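You operate a simulated robot arm through the tools that you are given. There is no shell and no other tool.

You are at the controls of a simulated robot arm. One attempt, no reset.

TASK
Light the table flood lamp at 20 W and aim it at the pink square.
Fine: turn the red clamp knob to FREE to tilt it and back to HOLD.

Only the result counts: the job must be done as asked and must still hold three seconds after the hand-in. Knocking over, shifting, dropping, spilling or breaking anything else fails it.

THE ROBOT
A 7-joint arm with a two-finger parallel gripper, fixed in place. Base frame: the origin is at the foot of the arm, x ahead of it, y to its left, z up. Readings come in mm, degrees, newtons and seconds.
With the tool pointing down near the work surface it reaches from about 200 to 680 mm from the base axis. Its first joint turns from -66.0 to 66.0 degrees. Payload 2.4 kg.
Tool frame: the origin (TCP) lies between the finger pads and is the grasp point; the fingertips stand 30 mm ahead of it; z points along the fingers, y is the line along which they close. The gripper opens to 94 mm. The fingers are 28 mm wide and 10 mm thick; the gripper's body (50 by 96 mm) begins 55 mm behind the TCP.
Orientation is told as [roll, pitch, yaw] about the base's x, y, z axes, in that order, counted from this pose: with the fingers straight down and closing along the base's y, the tool's x points along the base's -x, its y along +y and its z along -z.

THE INTERFACE
- The arm moves only by the tool servo_tool. Its argument "steps" is a list of rows, each an object of numbers (a shift or turn left out is 0, a gripper value left out holds the last): "fingers": the gripper command, from -1 (fully open) to 1 (shut), values between in proportion; "x", "y", "z": the shift along the tool's x, y, z in mm; "ax", "ay", "az": the turn, a rotation vector about the tool's x, y, z in degrees. In form: [{"fingers": .., "x": .., "y": .., "z": .., "ax": .., "ay": .., "az": ..}, ...]. A call has 1 to 20 rows; each row shifts and turns the commanded pose from where the row before left it, along the tool's axes as they then stand. A row lasts 0.2 s, in which the tool goes at most 50 mm and 8.6 degrees; a call with a longer step from one row to the next is refused whole, and so is a gripper value outside its range. Where a pose cannot be reached the arm comes as near as it can. A force on the tool above 40 N (or 10 N above the force at the start of the call, whichever is more), or a blocked arm, ends the call early, and 0.2 s more pass. The fingers move at their own pace (about 153 mm/s each) and stop on an object; they squeeze with about 32 N. The grip force told is the motor's: it shows also when the fingers shut on nothing. Time passes only in rows, and 0.2 s behind the last, so rows that do not move let the fingers close. The reply holds the time, the measured pose of the TCP, the force on the tool along the base axes, the opening and the grip force, in the units named above and with some noise, with the torque about the TCP (base axes, N m) and any sound that the robot's microphone picked up.
- Cameras (640 x 400 px; columns grow to the right, rows downward): "scene" is fixed at [57.1, 497.2, 1442.6]; the picture's right is [-0.48, -0.88, 0.00], its down [-0.53, 0.29, -0.80] and it looks along [0.70, -0.38, -0.60] (base axes); focal length 340 px, centre (320, 200). "wrist" rides on the gripper at [76, 14, -103] in the tool frame; the picture's right is [-0.18, 0.98, 0.00], its down [-0.75, -0.14, -0.64] and it looks along [-0.63, -0.12, 0.77] (tool axes); focal length 243 px, centre (320, 200).
- capture(camera): a new picture of that camera. The clock stands still meanwhile.
- probe_pixels(camera, pixels): for up to 12 pixels [column, row] of the newest picture of that camera ("zoom" is the newest enlarged one), the place [x, y, z] in the base frame of the surface seen there, good to about 3 mm. The clock stands still meanwhile.
- inspect(camera, box): a new picture of the part [left, top, right, bottom] of that camera's present view, enlarged. The clock stands still meanwhile.
- job_done(): hands the job in; it is judged then, once.

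Unless the task says otherwise, let go and move clear before handing in.

The tools are called after ">>>" as a command line: name --argument value ..., lists and objects as JSON in quotes. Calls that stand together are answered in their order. servo_tool: Moves the arm, as the interface text tells. Its arguments: {"type":"object","properties":{"steps":{"type":"array"}},"required":["steps"]} The other tools are called the same way: capture (camera) takes a picture; probe_pixels (camera, pixels) gives the place of the surface under pixels of a picture; inspect (camera, box) takes an enlarged picture of a part of a camera's view; job_done () hands the job in.

At the start:

```text
t: 0.0
tcp_pos: [304.0, 153.8, 1224.7]
tcp_rot: [0.0, 0.1, 0.0]
ft_force: [0.0, 0.2, 0.4]
wrist_torque: [-0.01, -0.01, 0.02]
gripper_width: 94.1
grasp_force: 0.1
```

scene: 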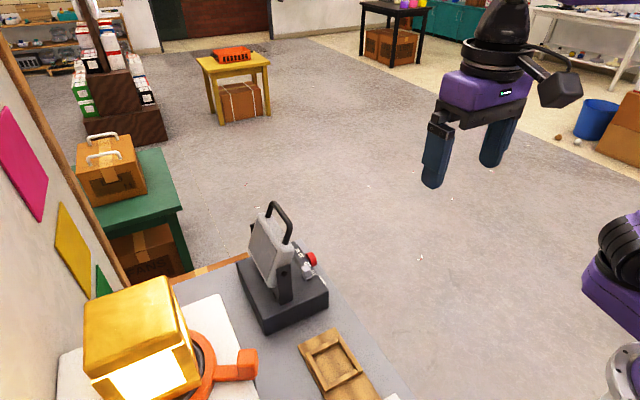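
wrist: 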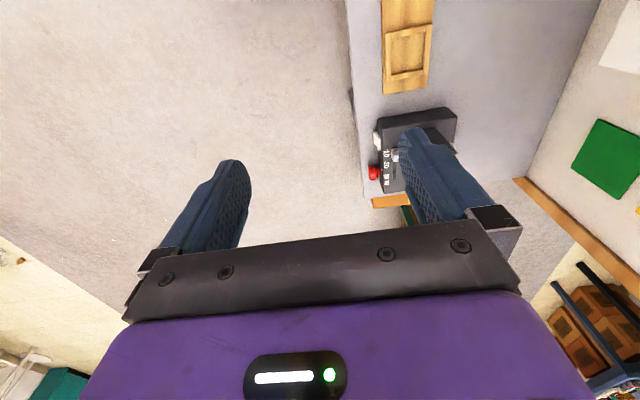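

The scene shows the flood lamp around pixel (280,270) with a red knob at (311,259), and the pink square on the wall at (22,163). I'll take enlarged views of both.

>>> inspect --camera "scene" --box '[220, 190, 348, 340]'

>>> inspect --camera "wrist" --box '[350, 90, 470, 220]'

>>> probe_pixels --camera "scene" --pixels '[[22, 163], [73, 245], [104, 282], [311, 259], [278, 222], [265, 250], [285, 285], [306, 272], [312, 265], [316, 305], [260, 320], [150, 340]]'

```text
2.67 times, centred on (284, 265) of scene
```

zoom: 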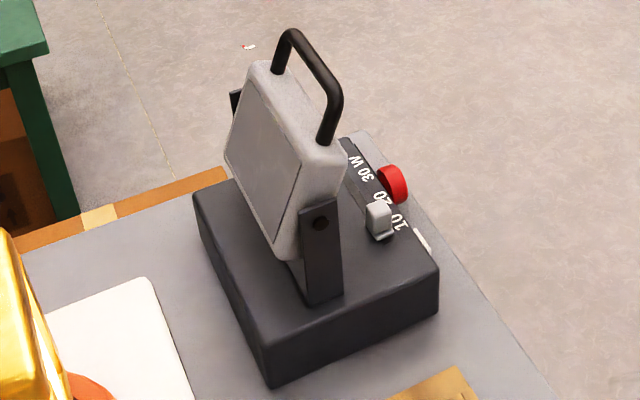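

```text
3.08 times, centred on (410, 155) of wrist
```

zoom: 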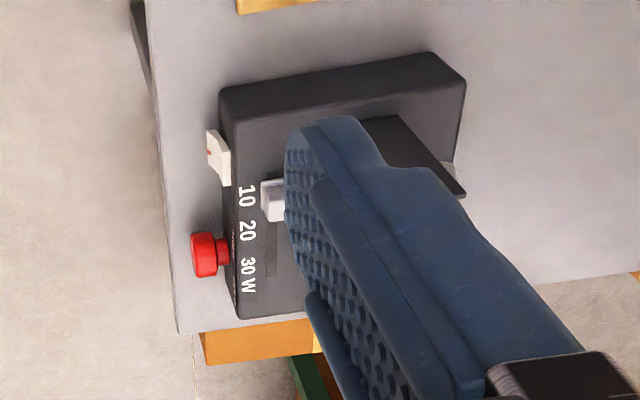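

```text
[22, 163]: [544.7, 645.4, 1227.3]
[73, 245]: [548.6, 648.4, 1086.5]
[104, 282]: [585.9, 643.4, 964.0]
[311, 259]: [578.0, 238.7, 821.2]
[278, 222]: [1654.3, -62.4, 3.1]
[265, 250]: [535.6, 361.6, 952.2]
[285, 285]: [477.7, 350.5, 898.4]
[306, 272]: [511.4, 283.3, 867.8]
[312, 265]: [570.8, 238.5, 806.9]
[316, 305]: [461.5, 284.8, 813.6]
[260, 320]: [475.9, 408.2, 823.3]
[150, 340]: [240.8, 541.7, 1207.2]
```

The lamp has a slider with 10/20/30 W marks, a red knob on its -y side and a white rocker. I'll zoom in tighter to see the details.

>>> inspect --camera "scene" --box '[280, 235, 330, 290]'

>>> inspect --camera "wrist" --box '[365, 110, 415, 200]'

>>> inspect --camera "scene" --box '[0, 80, 160, 300]'

```text
7.27 times, centred on (305, 262) of scene
```

zoom: 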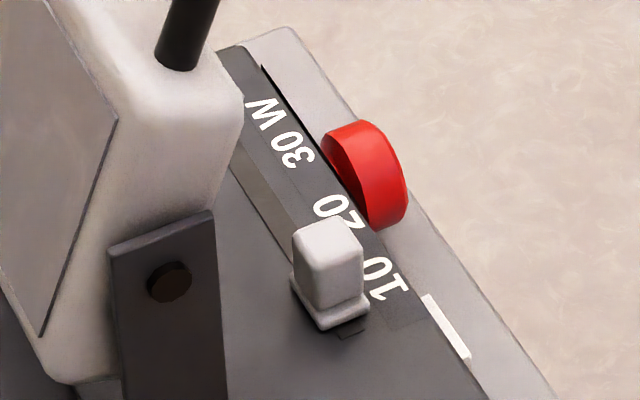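

```text
4.44 times, centred on (390, 155) of wrist
```

zoom: 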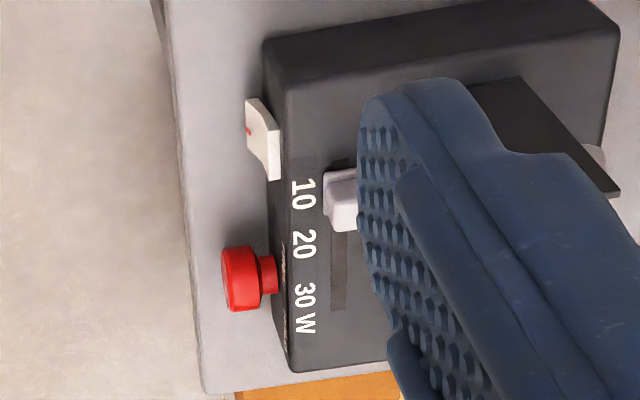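

```text
1.82 times, centred on (80, 190) of scene
```

zoom: 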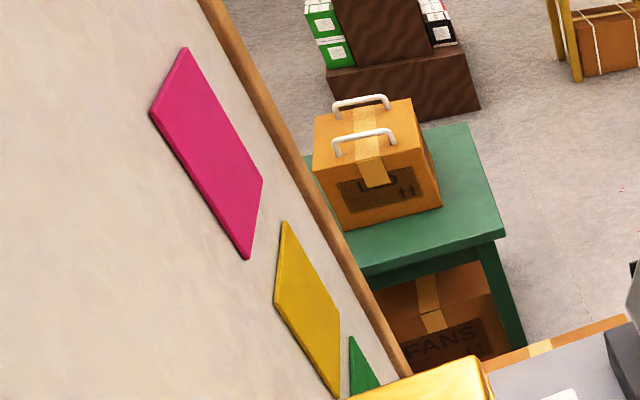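

The slider sits at 10 W or just below it, and the knob and rocker are on the -y face. I'll yaw the tool so the wrist camera looks at that face.

>>> servo_tool --steps '[{"az": -8.18, "z": 20}, {"az": -8.18, "z": 25}, {"az": -8.18, "z": 25}, {"az": -8.18, "z": 25}, {"az": -8.18, "z": 25}, {"az": -8.18, "z": 25}, {"az": -8.18, "z": 25}, {"az": -8.18, "z": 25}, {"az": -8.18, "z": 25}, {"az": -8.18, "z": 25}, {"az": -8.18, "z": 25}, {"y": -40, "x": 4}, {"y": -40, "x": 4}, {"y": -40, "x": 4}, {"y": -40, "x": 4}, {"y": -40, "x": 4}, {"y": -30, "x": 3}, {}]'

>>> capture --camera "wrist"

>>> capture --camera "scene"

```text
t: 3.8
tcp_pos: [531.9, 131.0, 955.0]
tcp_rot: [0.0, 0.0, 90.1]
ft_force: [-1.0, -0.7, -0.7]
wrist_torque: [0.0, -0.02, -0.02]
gripper_width: 93.7
grasp_force: 0.1
```

```text
taken
```

wrist: 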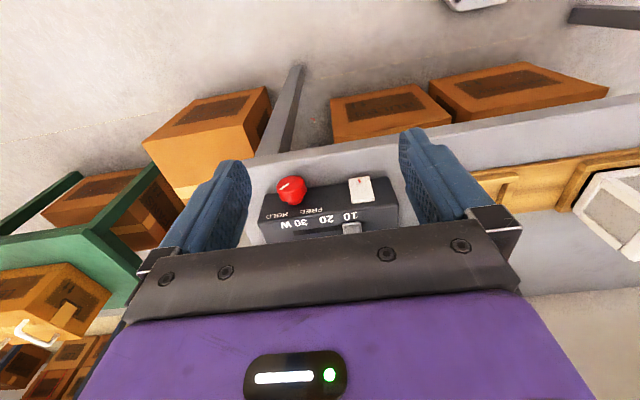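

```text
taken
```

scene: 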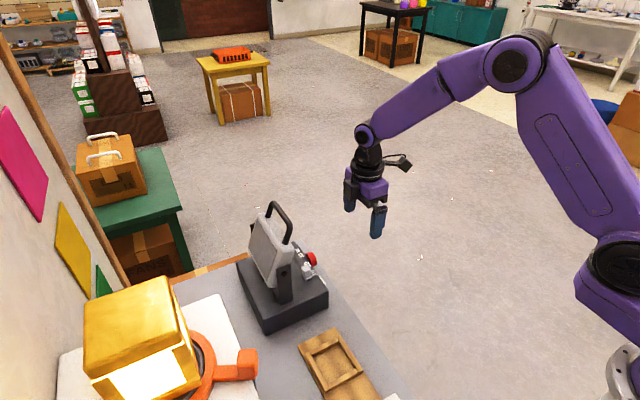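

The red knob is at (291,190) with HOLD/FREE lettering beneath it, and the rocker is at (361,190). I'll zoom in and probe them.

>>> inspect --camera "wrist" --box '[250, 160, 410, 250]'

>>> probe_pixels --camera "wrist" --pixels '[[291, 190], [282, 188], [361, 190], [351, 228], [328, 222], [304, 222], [285, 224], [355, 217], [262, 215], [396, 205], [330, 170], [388, 222]]'

```text
4.00 times, centred on (330, 205) of wrist
```

zoom: 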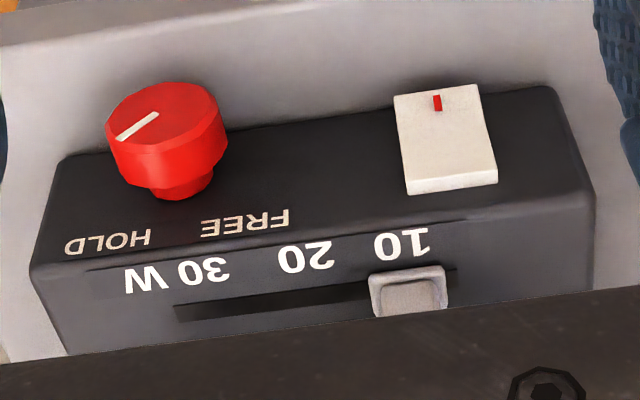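

```text
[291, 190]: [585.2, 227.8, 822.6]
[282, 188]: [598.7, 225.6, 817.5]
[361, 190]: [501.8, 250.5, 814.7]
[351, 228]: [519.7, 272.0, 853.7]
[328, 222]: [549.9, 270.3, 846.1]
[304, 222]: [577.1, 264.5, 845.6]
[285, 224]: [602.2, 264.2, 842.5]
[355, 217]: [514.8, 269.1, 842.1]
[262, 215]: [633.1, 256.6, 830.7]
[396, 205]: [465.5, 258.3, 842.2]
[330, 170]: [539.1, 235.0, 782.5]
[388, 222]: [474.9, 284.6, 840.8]
```

The knob pointer points to HOLD, so it must go counterclockwise seen from -y. I'll probe details of the knob, labels and rocker.

>>> probe_pixels --camera "zoom" --pixels '[[165, 112], [112, 145], [210, 92], [130, 100], [165, 178], [107, 242], [245, 222], [440, 90], [437, 104], [450, 185], [446, 140], [300, 40]]'

>>> probe_pixels --camera "scene" --pixels '[[268, 206], [280, 212], [289, 240], [258, 235], [270, 283], [284, 275], [283, 268], [248, 225], [300, 262], [252, 258], [276, 258], [262, 222]]'

>>> inspect --camera "scene" --box '[230, 190, 330, 310]'

```text
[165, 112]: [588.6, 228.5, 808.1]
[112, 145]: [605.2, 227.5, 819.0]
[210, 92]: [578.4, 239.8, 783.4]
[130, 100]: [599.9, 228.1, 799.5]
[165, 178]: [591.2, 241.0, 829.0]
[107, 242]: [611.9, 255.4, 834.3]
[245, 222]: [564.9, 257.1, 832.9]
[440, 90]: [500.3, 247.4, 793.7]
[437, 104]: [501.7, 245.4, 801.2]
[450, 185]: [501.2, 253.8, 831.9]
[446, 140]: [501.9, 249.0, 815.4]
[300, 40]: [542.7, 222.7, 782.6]
```

```text
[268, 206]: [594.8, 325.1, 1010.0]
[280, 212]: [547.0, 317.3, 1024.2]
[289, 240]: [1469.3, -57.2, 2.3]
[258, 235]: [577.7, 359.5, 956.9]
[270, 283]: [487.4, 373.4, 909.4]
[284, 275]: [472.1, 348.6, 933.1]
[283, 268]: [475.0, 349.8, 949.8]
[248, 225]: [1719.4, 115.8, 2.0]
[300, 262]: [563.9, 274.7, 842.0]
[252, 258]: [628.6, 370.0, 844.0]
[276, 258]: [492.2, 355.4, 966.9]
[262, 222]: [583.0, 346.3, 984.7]
```

```text
3.33 times, centred on (280, 250) of scene
```

zoom: 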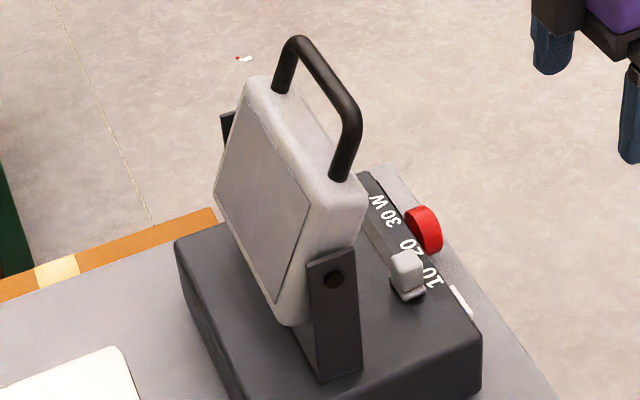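

The rocker's lower end sticks out (y 246 against 254 at the top), so it's off. The knob face is at y≈228. Next I'll probe the slider handle, slot and labels accurately.

>>> inspect --camera "wrist" --box '[260, 200, 380, 240]'

>>> inspect --camera "scene" --box '[285, 240, 325, 290]'

```text
5.33 times, centred on (320, 220) of wrist
```

zoom: 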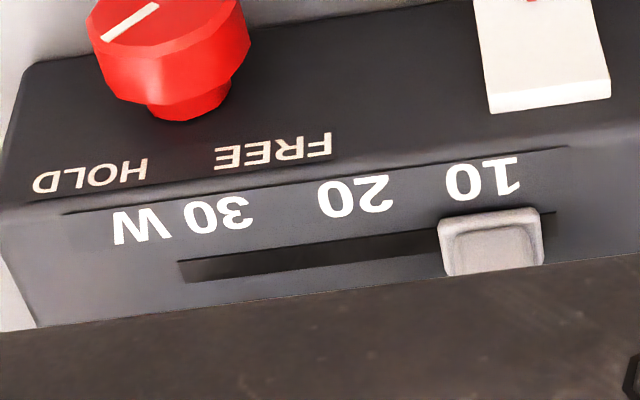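

```text
8.00 times, centred on (305, 265) of scene
```

zoom: 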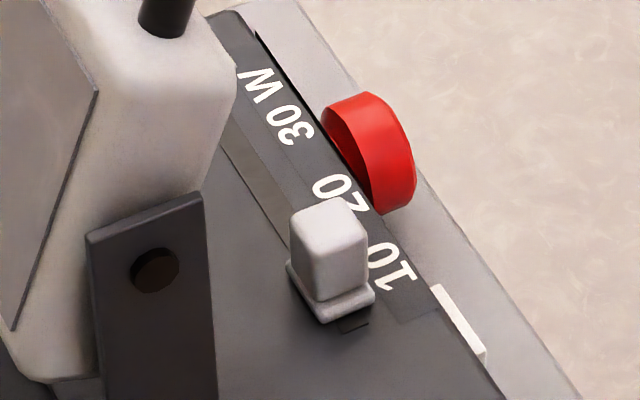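

I'll probe the slider handle and the labels in the scene zoom.

>>> probe_pixels --camera "zoom" --pixels '[[328, 225], [310, 260], [348, 262], [355, 325], [392, 265], [340, 193], [292, 125], [262, 90], [330, 275], [235, 150], [372, 100], [395, 205]]'

>>> inspect --camera "wrist" --box '[260, 200, 380, 240]'

```text
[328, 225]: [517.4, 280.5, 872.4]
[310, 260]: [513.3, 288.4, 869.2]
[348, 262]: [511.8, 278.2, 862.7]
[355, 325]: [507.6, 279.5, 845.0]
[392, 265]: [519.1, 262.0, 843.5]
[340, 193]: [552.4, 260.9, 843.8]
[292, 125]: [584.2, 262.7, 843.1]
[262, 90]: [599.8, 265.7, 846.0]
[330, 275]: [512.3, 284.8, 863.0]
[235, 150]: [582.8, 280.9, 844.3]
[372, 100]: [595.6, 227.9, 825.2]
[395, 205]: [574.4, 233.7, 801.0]
```

```text
5.33 times, centred on (320, 220) of wrist
```

zoom: 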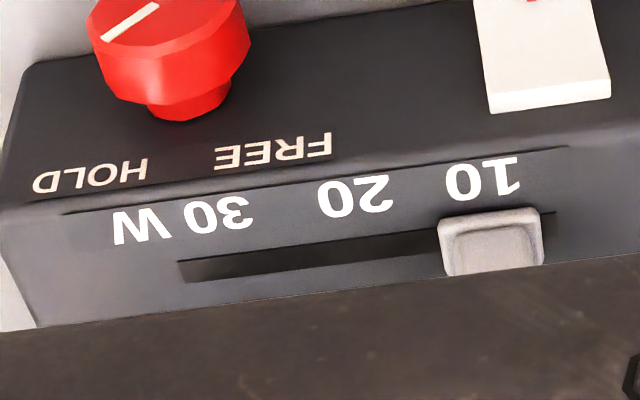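

>>> probe_pixels --camera "zoom" --pixels '[[482, 180], [355, 197], [218, 215], [140, 228], [185, 272], [550, 225], [445, 232], [535, 225], [490, 240], [445, 265], [540, 255], [545, 90]]'

```text
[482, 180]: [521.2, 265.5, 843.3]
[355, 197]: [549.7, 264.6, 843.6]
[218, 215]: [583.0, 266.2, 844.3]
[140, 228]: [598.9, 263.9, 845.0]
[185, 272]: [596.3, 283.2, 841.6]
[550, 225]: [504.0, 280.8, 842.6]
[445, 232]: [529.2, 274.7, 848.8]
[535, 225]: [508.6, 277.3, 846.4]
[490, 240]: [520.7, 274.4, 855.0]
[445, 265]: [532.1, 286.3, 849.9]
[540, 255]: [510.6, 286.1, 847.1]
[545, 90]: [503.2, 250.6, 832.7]
```

The slider handle is centred at x≈519, y≈283, z 843–872, the 20 mark is at x≈550 and the slot runs 504–596. I'll tilt the tool 30° to clear the lamp head and approach the slider.

>>> servo_tool --steps '[{"ay": -7.5}, {"ay": -7.5}, {"ay": -7.5}, {"ay": -7.5}, {"x": -41, "y": 6.5, "z": 26}, {"x": -41, "y": 6.5, "z": 26}, {}]'

>>> capture --camera "wrist"

>>> capture --camera "scene"

```text
t: 5.4
tcp_pos: [520.7, 227.8, 950.8]
tcp_rot: [-0.1, -30.0, 90.0]
ft_force: [0.4, 1.0, 0.2]
wrist_torque: [0.0, 0.0, 0.0]
gripper_width: 93.9
grasp_force: 0.1
```

```text
taken
```

wrist: 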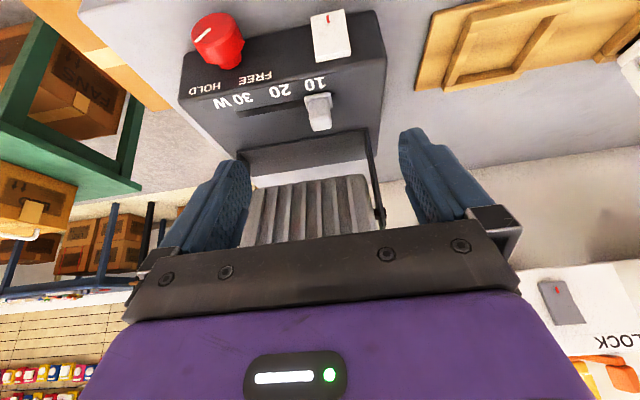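

```text
taken
```

scene: 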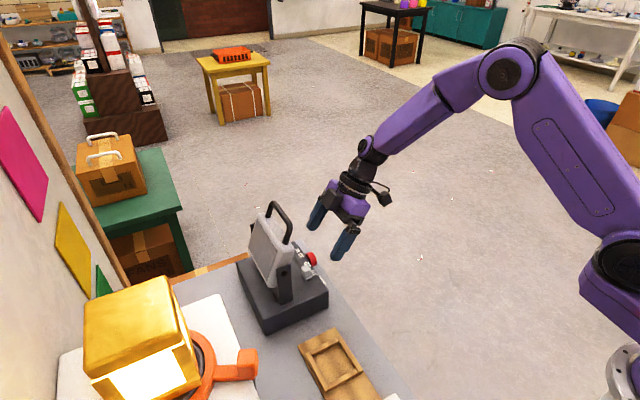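

This is a clear view of the panel, with the slider at (318,110), the head's finned back at (310,200) and the knob at (217,40). I'll probe for clearances.

>>> probe_pixels --camera "wrist" --pixels '[[318, 98], [318, 115], [320, 128], [306, 110], [331, 108], [300, 185], [300, 230], [360, 230], [260, 240], [312, 85], [285, 92], [244, 100]]'

>>> inspect --camera "wrist" --box '[180, 0, 390, 140]'

```text
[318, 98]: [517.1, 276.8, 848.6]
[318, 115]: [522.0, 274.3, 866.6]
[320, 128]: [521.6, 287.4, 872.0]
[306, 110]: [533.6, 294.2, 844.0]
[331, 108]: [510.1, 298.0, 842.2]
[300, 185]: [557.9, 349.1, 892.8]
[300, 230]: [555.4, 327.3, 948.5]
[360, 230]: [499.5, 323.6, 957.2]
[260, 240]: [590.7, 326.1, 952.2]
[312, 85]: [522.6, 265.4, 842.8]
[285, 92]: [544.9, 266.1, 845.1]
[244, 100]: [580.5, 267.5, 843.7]
```

```text
2.86 times, centred on (285, 70) of wrist
```

zoom: 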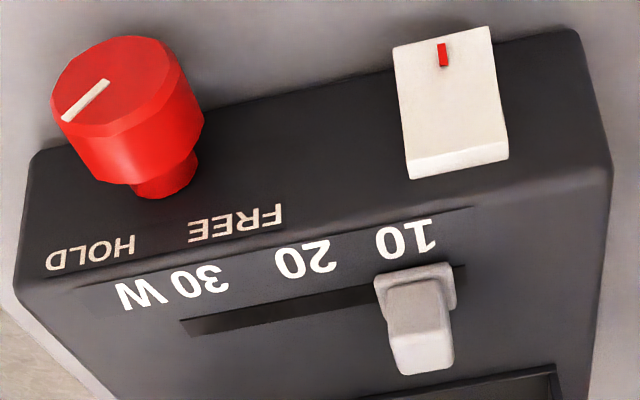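

There's plenty of clearance to the head's back. I'll advance about 78 mm onto the slider, then close.

>>> servo_tool --steps '[{"z": 26}, {"z": 26}, {"z": 26, "x": 1}, {}, {"fingers": 0.3}, {"fingers": 0.3}, {"fingers": 0.5}, {"fingers": 0.7}, {"fingers": 1}, {"fingers": 1}]'

>>> capture --camera "wrist"

>>> capture --camera "scene"

```text
t: 7.6
tcp_pos: [519.5, 265.0, 883.1]
tcp_rot: [0.0, -30.0, 90.0]
ft_force: [1.3, 1.4, -1.9]
wrist_torque: [0.1, -0.04, 0.01]
gripper_width: 17.8
grasp_force: 45.1
```

```text
taken
```

wrist: 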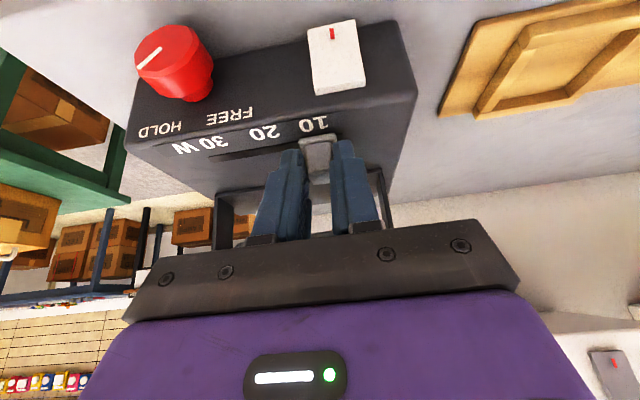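

```text
taken
```

scene: 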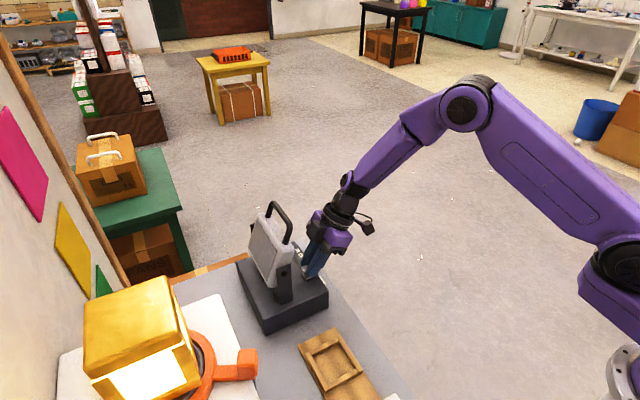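

The fingers hold the slider (17.8 mm wide) at x≈519.5. I'll slide it gently toward the 20 mark at x≈550.

>>> servo_tool --steps '[{"y": -4}, {"y": -4}, {"y": -4}, {"y": -4}, {"y": -4}, {"y": -4}, {"y": -4}, {"y": -3}, {}]'

>>> inspect --camera "wrist" --box '[120, 10, 430, 200]'

```text
t: 9.6
tcp_pos: [551.8, 265.4, 882.5]
tcp_rot: [0.0, -30.0, 90.0]
ft_force: [-1.1, -2.7, 2.8]
wrist_torque: [-0.38, 0.07, 0.13]
gripper_width: 17.6
grasp_force: 45.2
```

```text
2.06 times, centred on (275, 105) of wrist
```

zoom: 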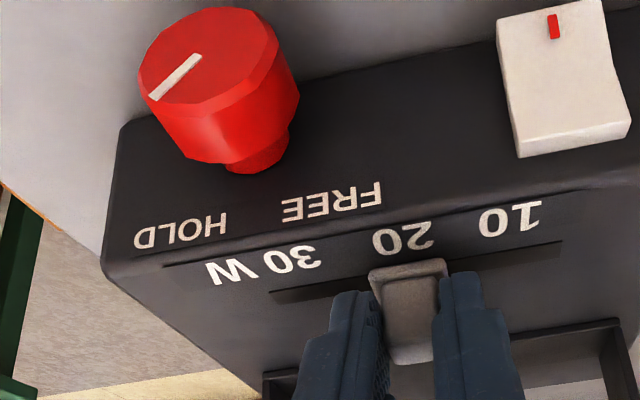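

The slider is now beside the 20. I'll release, retreat along the tool axis and check.

>>> servo_tool --steps '[{"fingers": 0.3}, {"fingers": -0.2}, {}, {"z": -25}, {"z": -35}, {"z": -40}, {}]'

>>> inspect --camera "wrist" --box '[150, 0, 430, 170]'

>>> probe_pixels --camera "zoom" --pixels '[[20, 20]]'

```text
t: 11.2
tcp_pos: [551.7, 215.6, 969.1]
tcp_rot: [-0.2, -30.1, 89.9]
ft_force: [0.4, -1.6, 0.4]
wrist_torque: [0.01, -0.01, -0.01]
gripper_width: 56.3
grasp_force: 0.2
```

```text
2.29 times, centred on (290, 85) of wrist
```

zoom: 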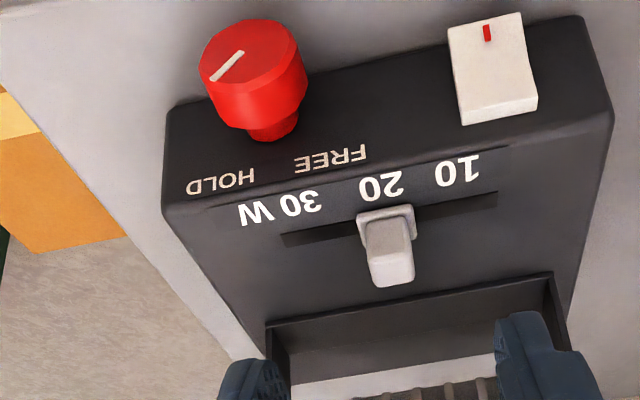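

```text
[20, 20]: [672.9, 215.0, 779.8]
```

The slider rests at 20. I'll probe the knob rim, pointer, rocker and table edge in this zoom.

>>> probe_pixels --camera "zoom" --pixels '[[250, 55], [203, 70], [296, 45], [250, 22], [230, 98], [215, 78], [242, 53], [272, 130], [487, 25], [500, 115], [480, 75], [388, 235]]'

>>> probe_pixels --camera "scene" --pixels '[[325, 262], [335, 285], [345, 295], [360, 310]]'

>>> capture --camera "wrist"

```text
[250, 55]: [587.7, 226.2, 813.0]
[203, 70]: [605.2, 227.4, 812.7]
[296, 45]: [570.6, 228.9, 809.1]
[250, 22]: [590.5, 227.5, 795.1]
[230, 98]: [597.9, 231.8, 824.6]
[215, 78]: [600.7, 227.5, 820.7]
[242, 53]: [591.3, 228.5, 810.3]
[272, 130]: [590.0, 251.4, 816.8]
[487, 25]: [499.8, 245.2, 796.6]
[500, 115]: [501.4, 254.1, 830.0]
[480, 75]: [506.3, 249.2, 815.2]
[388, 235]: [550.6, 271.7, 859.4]
```

```text
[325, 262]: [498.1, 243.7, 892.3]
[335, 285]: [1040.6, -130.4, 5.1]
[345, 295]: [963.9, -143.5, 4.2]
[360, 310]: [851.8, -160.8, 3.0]
```

```text
taken
```

wrist: 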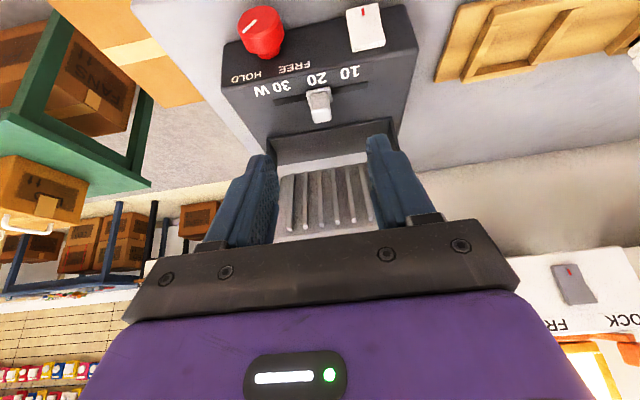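

The slider reads x=550.6, on the 20 mark. The knob is centred near (588, 811) in x and z with radius ≈17 and its front at y≈228. I'll back off and roll the tool 180° so the camera ends above when the tool goes horizontal.

>>> servo_tool --steps '[{"x": 42, "z": -17, "y": -3}, {"x": 42, "z": -17, "y": -3}, {"x": 42, "z": -17, "y": -2}, {"az": 8.5}, {"az": 8.5}, {"az": 8.5}, {"az": 8.5}, {"az": 8.5}, {"az": 8.5}, {"az": 8.5}, {"az": 8.5}, {"az": 8.5}, {"az": 8.5}, {"az": 8.5}, {}]'

>>> capture --camera "scene"

```text
t: 14.4
tcp_pos: [558.2, 80.1, 949.7]
tcp_rot: [30.0, 1.8, -3.1]
ft_force: [-0.2, 0.3, -0.7]
wrist_torque: [0.01, 0.0, 0.06]
gripper_width: 56.2
grasp_force: 0.2
```

```text
taken
```

scene: 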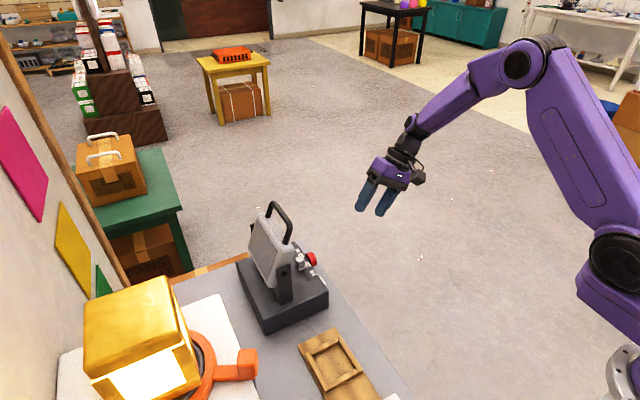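

The reorientation is going well. I'll finish the roll and tilt to horizontal.

>>> servo_tool --steps '[{"az": 8.5}, {"az": 8.5}, {"az": 8.5}, {"az": 8.5}, {"az": 8.5}, {"az": 8.5}, {"az": 8.5}, {"az": 8.5}, {"az": 8.5}, {"az": 8.5}, {"az": 1.5}, {"ay": 8.5}, {"ay": 8.5}, {"ay": 8.5}, {"ay": 8.5}, {"ay": 8.5}, {"ay": 8.5}, {"ay": 8.5}, {"ay": 0.5}, {}]'

>>> capture --camera "scene"

>>> capture --camera "wrist"

```text
t: 18.6
tcp_pos: [559.2, 79.8, 951.3]
tcp_rot: [155.2, 89.9, 65.2]
ft_force: [-0.1, 0.2, 0.4]
wrist_torque: [-0.03, 0.06, 0.0]
gripper_width: 56.5
grasp_force: 0.1
```

```text
taken
```

scene: 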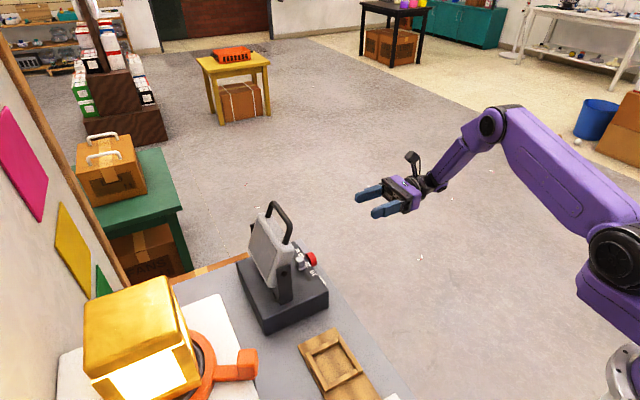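

```text
taken
```

wrist: 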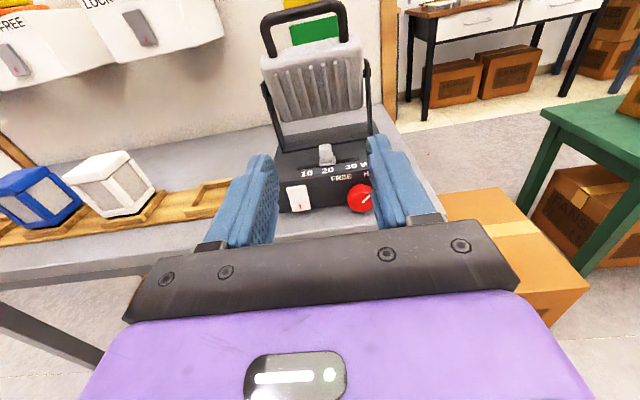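

Now the tool is horizontal with the camera above, looking along +y at the panel. I'll zoom in and probe the knob, rocker and table edge.

>>> inspect --camera "wrist" --box '[260, 130, 400, 240]'

>>> probe_pixels --camera "wrist" --pixels '[[310, 225], [310, 232], [340, 215], [210, 255], [150, 265], [360, 198], [298, 200], [325, 154], [310, 90], [285, 55], [345, 50], [305, 20]]'

```text
3.64 times, centred on (330, 185) of wrist
```

zoom: 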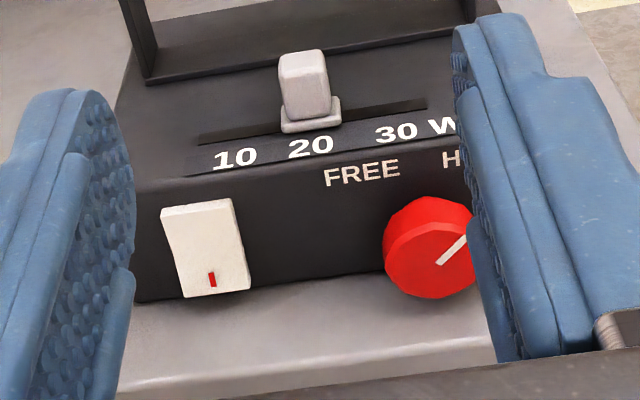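

```text
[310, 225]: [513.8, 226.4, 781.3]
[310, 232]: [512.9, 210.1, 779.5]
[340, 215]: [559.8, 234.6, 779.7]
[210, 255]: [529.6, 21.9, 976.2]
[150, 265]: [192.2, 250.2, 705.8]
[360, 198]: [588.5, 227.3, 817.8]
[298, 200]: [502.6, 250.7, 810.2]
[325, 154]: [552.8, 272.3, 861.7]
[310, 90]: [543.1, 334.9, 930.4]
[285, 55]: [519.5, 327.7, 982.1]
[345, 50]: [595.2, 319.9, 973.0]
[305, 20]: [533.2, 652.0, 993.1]
```

The table edge is at y≈208 and z≈780, and the knob centre is near (588, 228, 811). I'll move in front of the knob with the tips still short of the table edge.

>>> servo_tool --steps '[{"x": -35, "y": 7, "z": 10}, {"x": -35, "y": 7, "z": 20}, {"x": -35, "y": 7, "z": 20}, {"x": -35, "y": 8, "z": 20}, {"z": 14}, {}]'

>>> capture --camera "wrist"

>>> capture --camera "scene"

```text
t: 20.0
tcp_pos: [588.1, 165.0, 809.5]
tcp_rot: [-129.9, 90.0, 140.1]
ft_force: [0.4, -1.0, 0.2]
wrist_torque: [-0.01, 0.0, 0.0]
gripper_width: 56.4
grasp_force: 0.0
```

```text
taken
```

wrist: 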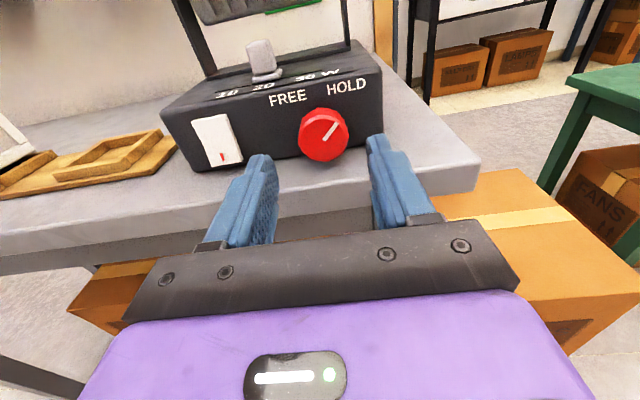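

```text
taken
```

scene: 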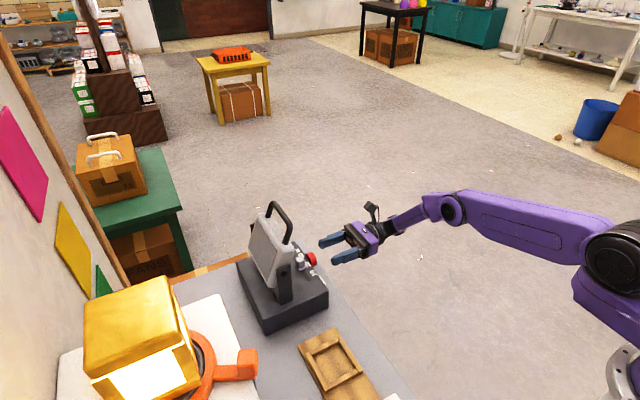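

I'm in front of the knob, which is at (323,134). I'll zoom and probe its rim for an exact centre, and the rocker too.

>>> inspect --camera "wrist" --box '[180, 70, 390, 180]'

```text
3.05 times, centred on (285, 125) of wrist
```

zoom: 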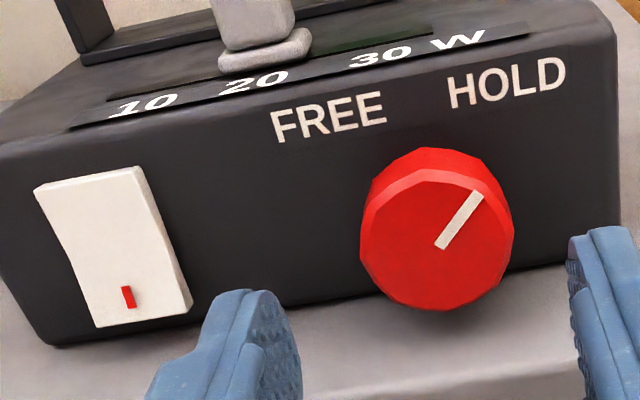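

>>> probe_pixels --camera "zoom" --pixels '[[437, 240], [437, 178], [440, 300], [368, 245], [507, 230], [476, 195], [440, 245], [128, 297], [115, 320], [100, 180], [327, 117], [508, 85]]'

```text
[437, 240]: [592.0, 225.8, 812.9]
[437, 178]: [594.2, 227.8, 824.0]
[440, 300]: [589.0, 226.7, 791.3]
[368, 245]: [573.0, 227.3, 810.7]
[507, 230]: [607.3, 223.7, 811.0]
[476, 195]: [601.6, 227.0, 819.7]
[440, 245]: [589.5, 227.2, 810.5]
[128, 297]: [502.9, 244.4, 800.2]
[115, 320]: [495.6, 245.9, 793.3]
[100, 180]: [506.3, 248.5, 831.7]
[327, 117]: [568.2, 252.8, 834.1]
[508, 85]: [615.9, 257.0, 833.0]
```

The knob centre is ≈(590, 809). I'll pre-turn the gripper 25° clockwise, advance, and grip the knob.

>>> servo_tool --steps '[{"y": 1.5, "az": 8.3}, {"az": 8.3}, {"az": 8.4}, {"z": 20}, {"z": 20}, {"z": 13}, {}]'

>>> capture --camera "wrist"

```text
t: 21.6
tcp_pos: [592.6, 209.7, 809.3]
tcp_rot: [-89.9, 64.8, 179.3]
ft_force: [-8.2, -34.4, -0.6]
wrist_torque: [-1.02, 0.25, -0.98]
gripper_width: 52.1
grasp_force: 0.0
```

```text
taken
```

wrist: 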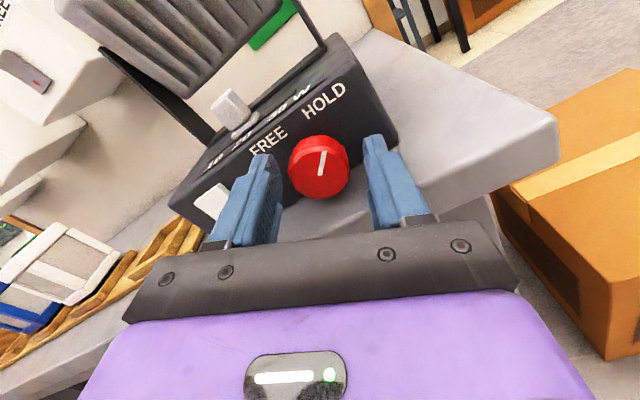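

The 34 N contact came from the wide-open right finger's lower corner meeting the table edge (z≈780). I'll back off, narrow the opening to about 43 mm and use a 22° pre-turn.

>>> servo_tool --steps '[{"z": -20}, {"z": -20}, {"fingers": 0.09}, {"az": -3}, {}]'

>>> inspect --camera "scene" --box '[230, 190, 370, 340]'

>>> capture --camera "wrist"

```text
t: 22.8
tcp_pos: [589.0, 177.9, 809.7]
tcp_rot: [-90.1, 68.0, 180.0]
ft_force: [-0.3, 0.1, 0.0]
wrist_torque: [0.02, 0.01, 0.0]
gripper_width: 43.0
grasp_force: 0.1
```

```text
2.67 times, centred on (300, 265) of scene
```

zoom: 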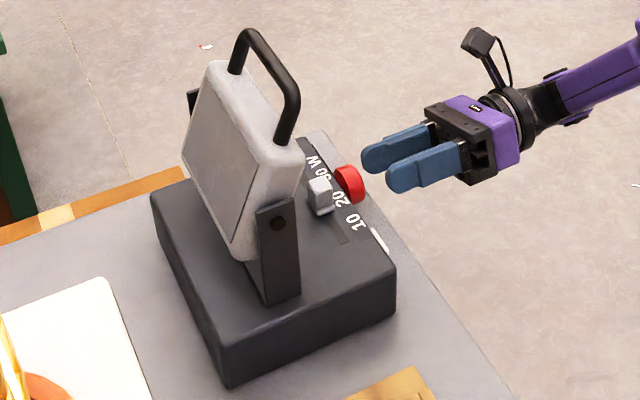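

```text
taken
```

wrist: 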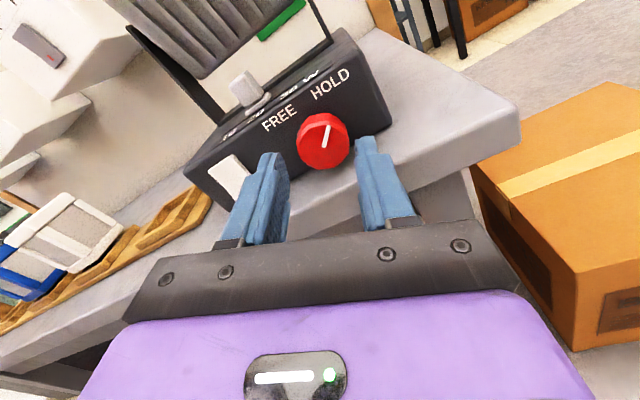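

Nothing shifted. I'll advance with the narrower opening, 1.5 mm higher.

>>> servo_tool --steps '[{"x": 1.8, "y": 0.4}, {"z": 12}, {"z": 12}, {"z": 10}, {"z": 6}, {}]'

>>> capture --camera "wrist"

```text
t: 24.2
tcp_pos: [590.4, 217.3, 811.6]
tcp_rot: [-90.0, 67.9, 180.0]
ft_force: [-0.1, 0.0, 0.3]
wrist_torque: [-0.01, -0.05, -0.01]
gripper_width: 42.9
grasp_force: 0.1
```

```text
taken
```

wrist: 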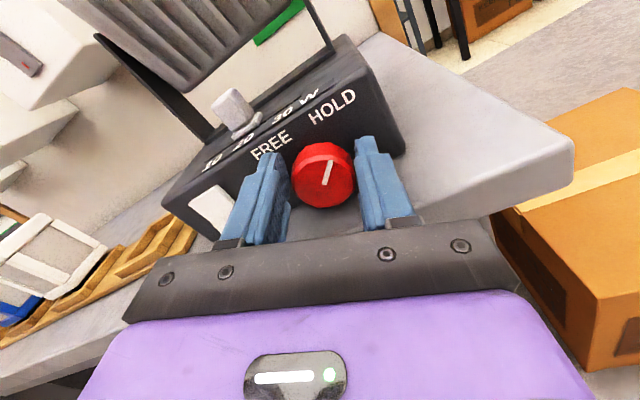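

The knob sits between the fingers with no contact force. I'll close on it.

>>> servo_tool --steps '[{"fingers": 0.4}, {"fingers": 1}, {"fingers": 1}]'

```text
t: 25.0
tcp_pos: [591.6, 218.2, 811.6]
tcp_rot: [-89.7, 67.9, -179.9]
ft_force: [17.6, 9.1, -9.0]
wrist_torque: [-0.03, -0.1, -0.26]
gripper_width: 35.1
grasp_force: 45.5
```

It's gripped at 35 mm, with a side load of about 19 N along tool +y. I'll ease over by 1.5 mm and start turning counterclockwise.

>>> servo_tool --steps '[{"y": 1.0}, {"y": 0.5}, {"az": -4}, {"az": -4}, {"az": -4}, {}]'

>>> capture --camera "wrist"

```text
t: 26.4
tcp_pos: [591.4, 217.8, 812.3]
tcp_rot: [-90.5, 80.2, 179.6]
ft_force: [-5.8, 1.2, 7.0]
wrist_torque: [-0.86, 0.04, 0.41]
gripper_width: 34.8
grasp_force: 44.6
```

```text
taken
```

wrist: 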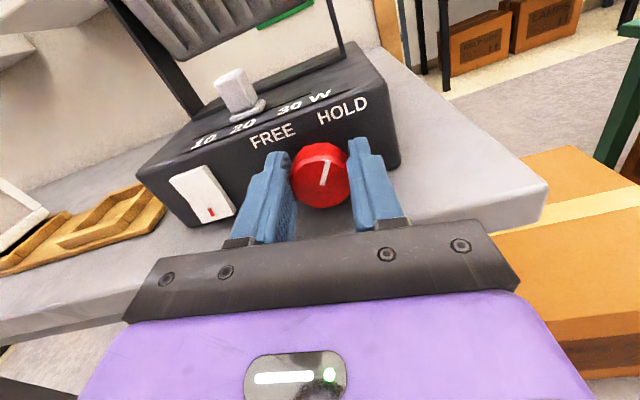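

The knob turns with the gripper: the pointer keeps its angle relative to the fingers. I'll continue the stroke.

>>> servo_tool --steps '[{"az": -5}, {"az": -5}, {"az": -5}, {"az": -5}, {"az": -5}, {"az": -5}, {"az": -5}, {}]'

>>> capture --camera "wrist"

```text
t: 28.2
tcp_pos: [588.0, 218.4, 811.0]
tcp_rot: [90.5, 65.0, 1.0]
ft_force: [-36.5, -3.6, 3.6]
wrist_torque: [0.59, 0.2, -0.1]
gripper_width: 35.1
grasp_force: 44.9
```

```text
taken
```

wrist: 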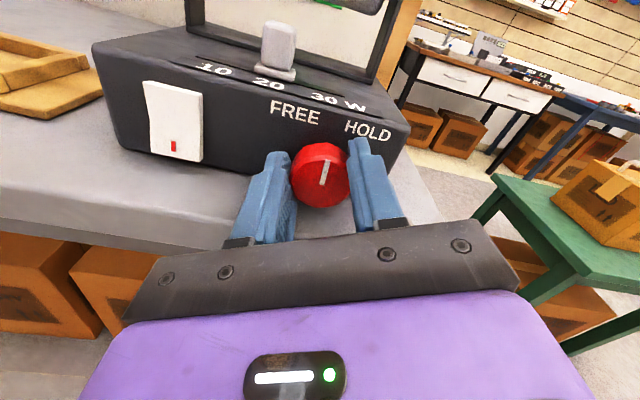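

The knob has turned about 47°, but there's a 36 N side load. I'll release slightly and check that nothing has moved.

>>> servo_tool --steps '[{"fingers": 0.12}, {"fingers": 0.12}, {}]'

>>> inspect --camera "wrist" --box '[120, 70, 420, 250]'

>>> inspect --camera "scene" --box '[230, 190, 370, 340]'

```text
t: 29.0
tcp_pos: [593.5, 216.7, 812.9]
tcp_rot: [90.0, 64.9, -0.2]
ft_force: [-2.1, 0.5, -1.1]
wrist_torque: [-0.12, 0.0, 0.07]
gripper_width: 43.4
grasp_force: 1.7
```

```text
2.13 times, centred on (270, 160) of wrist
```

zoom: 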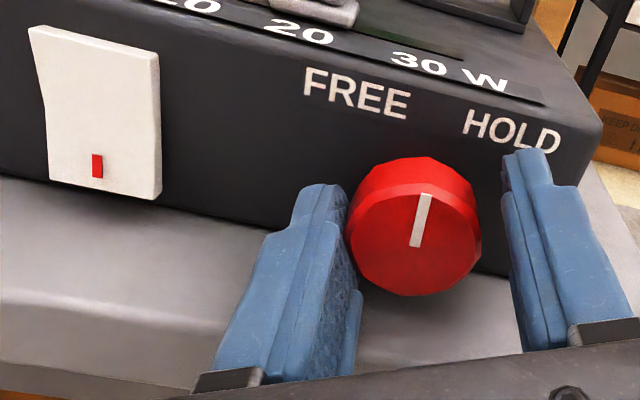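

```text
2.67 times, centred on (300, 265) of scene
```

zoom: 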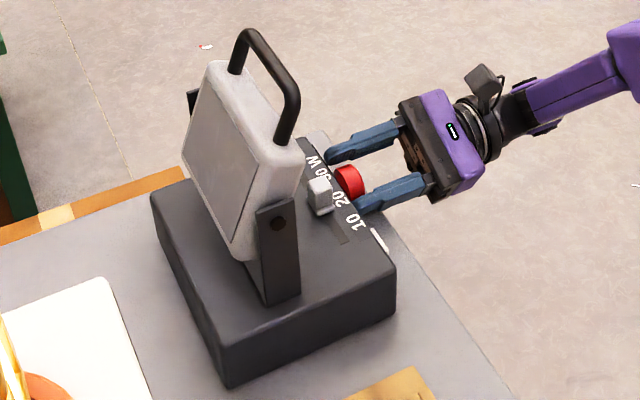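

The lamp base hasn't moved, and the fingers were about 3 mm off centre. I'll recentre, turn back 45° with the fingers open, then regrip.

>>> servo_tool --steps '[{"y": -3.2}, {"az": 7.5}, {"az": 7.5}, {"az": 7.5}, {"az": 7.5}, {"az": 7.5}, {"az": 7.5}, {}]'

>>> inspect --camera "wrist" --box '[120, 70, 420, 250]'

```text
t: 30.8
tcp_pos: [589.1, 217.4, 810.7]
tcp_rot: [-90.0, 69.9, 179.9]
ft_force: [-0.6, -0.2, -0.3]
wrist_torque: [0.0, 0.01, 0.02]
gripper_width: 41.3
grasp_force: 0.1
```

```text
2.13 times, centred on (270, 160) of wrist
```

zoom: 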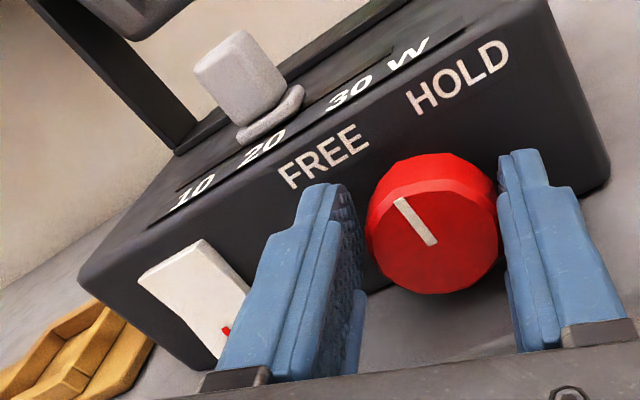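

The pointer is now upright, halfway to FREE. I'll regrip and check the side load.

>>> servo_tool --steps '[{"y": 0.8}, {"fingers": 0.3}, {"fingers": 1}, {"fingers": 1}]'

```text
t: 31.8
tcp_pos: [590.7, 216.3, 810.2]
tcp_rot: [-89.8, 70.0, -179.9]
ft_force: [14.9, 6.3, -7.0]
wrist_torque: [-0.4, -0.03, -0.25]
gripper_width: 34.8
grasp_force: 45.1
```

I'll turn the second stroke counterclockwise to FREE.

>>> servo_tool --steps '[{"az": -5, "y": 0.5}, {"az": -5}, {"az": -5}, {"az": -5}, {"az": -5}, {"az": -5}, {}]'

>>> inspect --camera "scene" --box '[230, 190, 370, 340]'

>>> capture --camera "wrist"

```text
t: 33.4
tcp_pos: [590.0, 218.6, 809.6]
tcp_rot: [90.1, 79.9, 0.2]
ft_force: [-4.2, -3.4, -0.9]
wrist_torque: [-0.46, 0.02, -0.11]
gripper_width: 34.8
grasp_force: 44.6
```

```text
2.67 times, centred on (300, 265) of scene
```

zoom: 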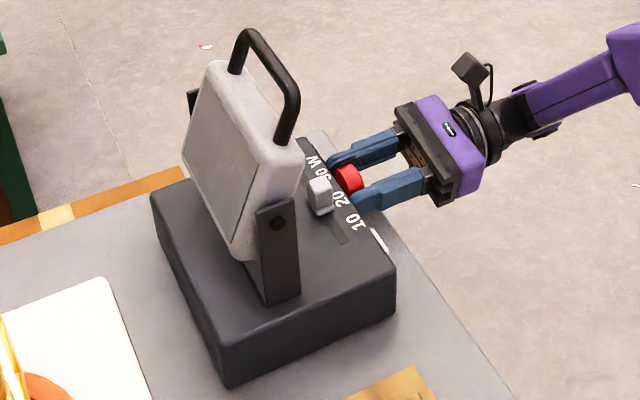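

```text
taken
```

wrist: 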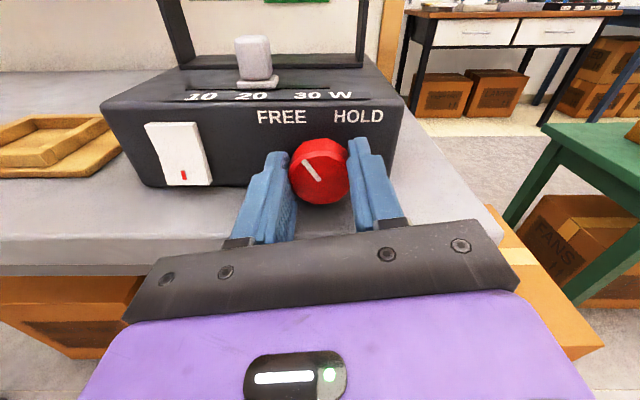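

The pointer is nearing FREE. I'll turn the last 15° or so.

>>> servo_tool --steps '[{"az": -4}, {"az": -4}, {"az": -4}, {"az": -4}, {}]'

>>> inspect --camera "wrist" --box '[120, 70, 420, 250]'

>>> inspect --camera "scene" --box '[230, 190, 370, 340]'

```text
t: 34.6
tcp_pos: [589.1, 217.8, 808.7]
tcp_rot: [90.1, 64.1, 0.1]
ft_force: [-16.6, -7.4, -2.6]
wrist_torque: [0.24, 1.26, 0.37]
gripper_width: 35.4
grasp_force: 44.7
```

```text
2.13 times, centred on (270, 160) of wrist
```

zoom: 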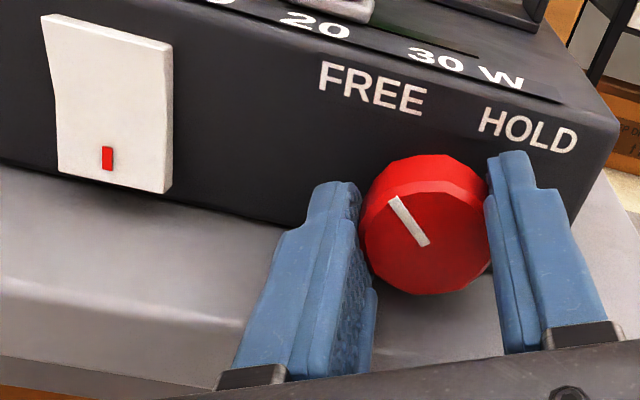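

```text
2.67 times, centred on (300, 265) of scene
```

zoom: 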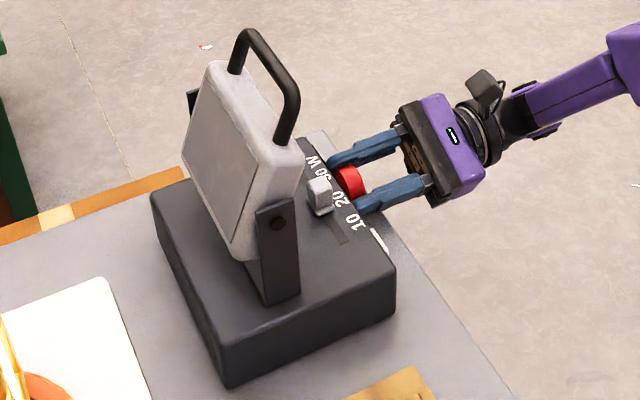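

A 1.26 N m torque shows the knob is at its FREE stop. I'll release and back out, then probe the pink square and the lamp head.

>>> servo_tool --steps '[{"az": 3, "fingers": 1}, {"fingers": 0.12}, {"fingers": 0.12}, {"z": -20}, {"z": -25}, {"az": 7.5, "z": -10}, {"az": 7.5}, {"az": 8}, {}]'

>>> inspect --camera "wrist" --box '[120, 0, 500, 230]'

>>> inspect --camera "scene" --box '[0, 80, 160, 300]'

>>> probe_pixels --camera "zoom" --pixels '[[185, 55], [258, 184], [245, 250], [156, 115], [208, 150], [282, 228], [335, 388], [305, 305], [50, 100]]'

```text
t: 36.6
tcp_pos: [589.9, 162.6, 809.3]
tcp_rot: [-93.1, 89.9, 177.0]
ft_force: [-0.5, 0.2, 0.1]
wrist_torque: [0.03, 0.01, -0.03]
gripper_width: 41.5
grasp_force: 0.0
```

```text
1.68 times, centred on (310, 115) of wrist
```

zoom: 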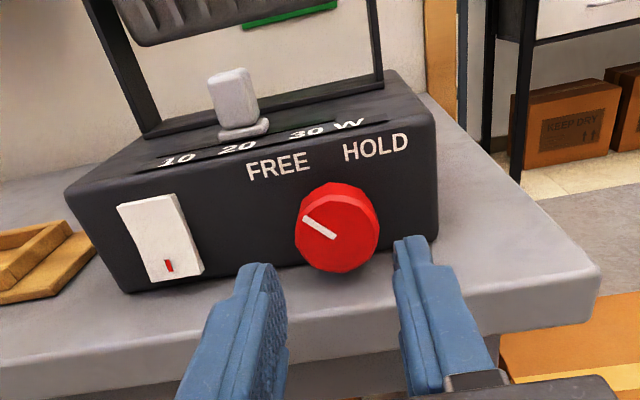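

```text
1.82 times, centred on (80, 190) of scene
```

zoom: 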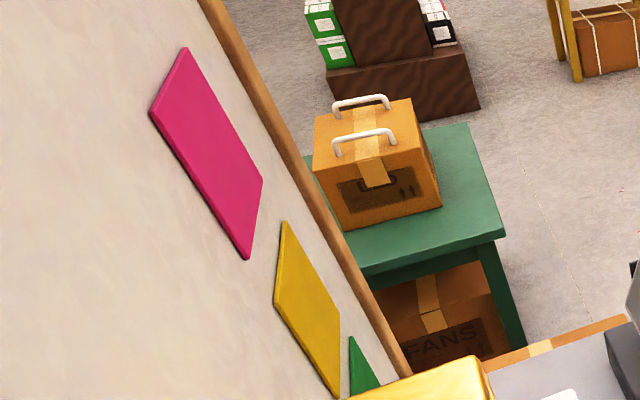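

```text
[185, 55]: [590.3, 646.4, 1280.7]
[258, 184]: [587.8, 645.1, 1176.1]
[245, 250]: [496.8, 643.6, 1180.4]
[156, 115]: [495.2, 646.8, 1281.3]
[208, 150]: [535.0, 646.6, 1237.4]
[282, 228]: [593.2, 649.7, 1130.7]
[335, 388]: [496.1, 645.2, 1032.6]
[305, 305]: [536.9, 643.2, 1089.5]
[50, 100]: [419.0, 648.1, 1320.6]
```

The pink square's centre is ≈(543, 646, 1230). The knob pointer is at its FREE end. Next I'll measure the lamp head's lens plane and pivot.

>>> inspect --camera "scene" --box '[230, 190, 330, 310]'

>>> probe_pixels --camera "zoom" --pixels '[[250, 105], [310, 195], [275, 290], [220, 195], [265, 195], [333, 280], [300, 50], [350, 100], [340, 170], [250, 85], [335, 230], [285, 90]]'

```text
3.33 times, centred on (280, 250) of scene
```

zoom: 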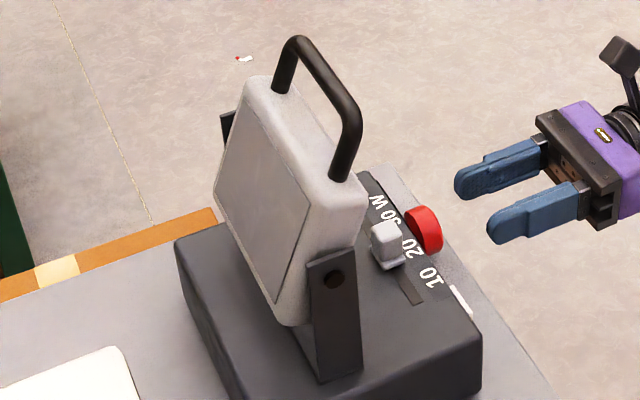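

```text
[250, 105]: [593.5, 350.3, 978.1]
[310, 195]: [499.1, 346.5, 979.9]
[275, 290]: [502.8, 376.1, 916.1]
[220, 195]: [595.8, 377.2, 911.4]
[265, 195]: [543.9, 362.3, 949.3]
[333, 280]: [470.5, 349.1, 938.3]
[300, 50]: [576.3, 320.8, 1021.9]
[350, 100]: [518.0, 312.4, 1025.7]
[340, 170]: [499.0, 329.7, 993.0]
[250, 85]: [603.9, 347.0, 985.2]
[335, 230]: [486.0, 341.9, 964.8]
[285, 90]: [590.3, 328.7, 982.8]
```

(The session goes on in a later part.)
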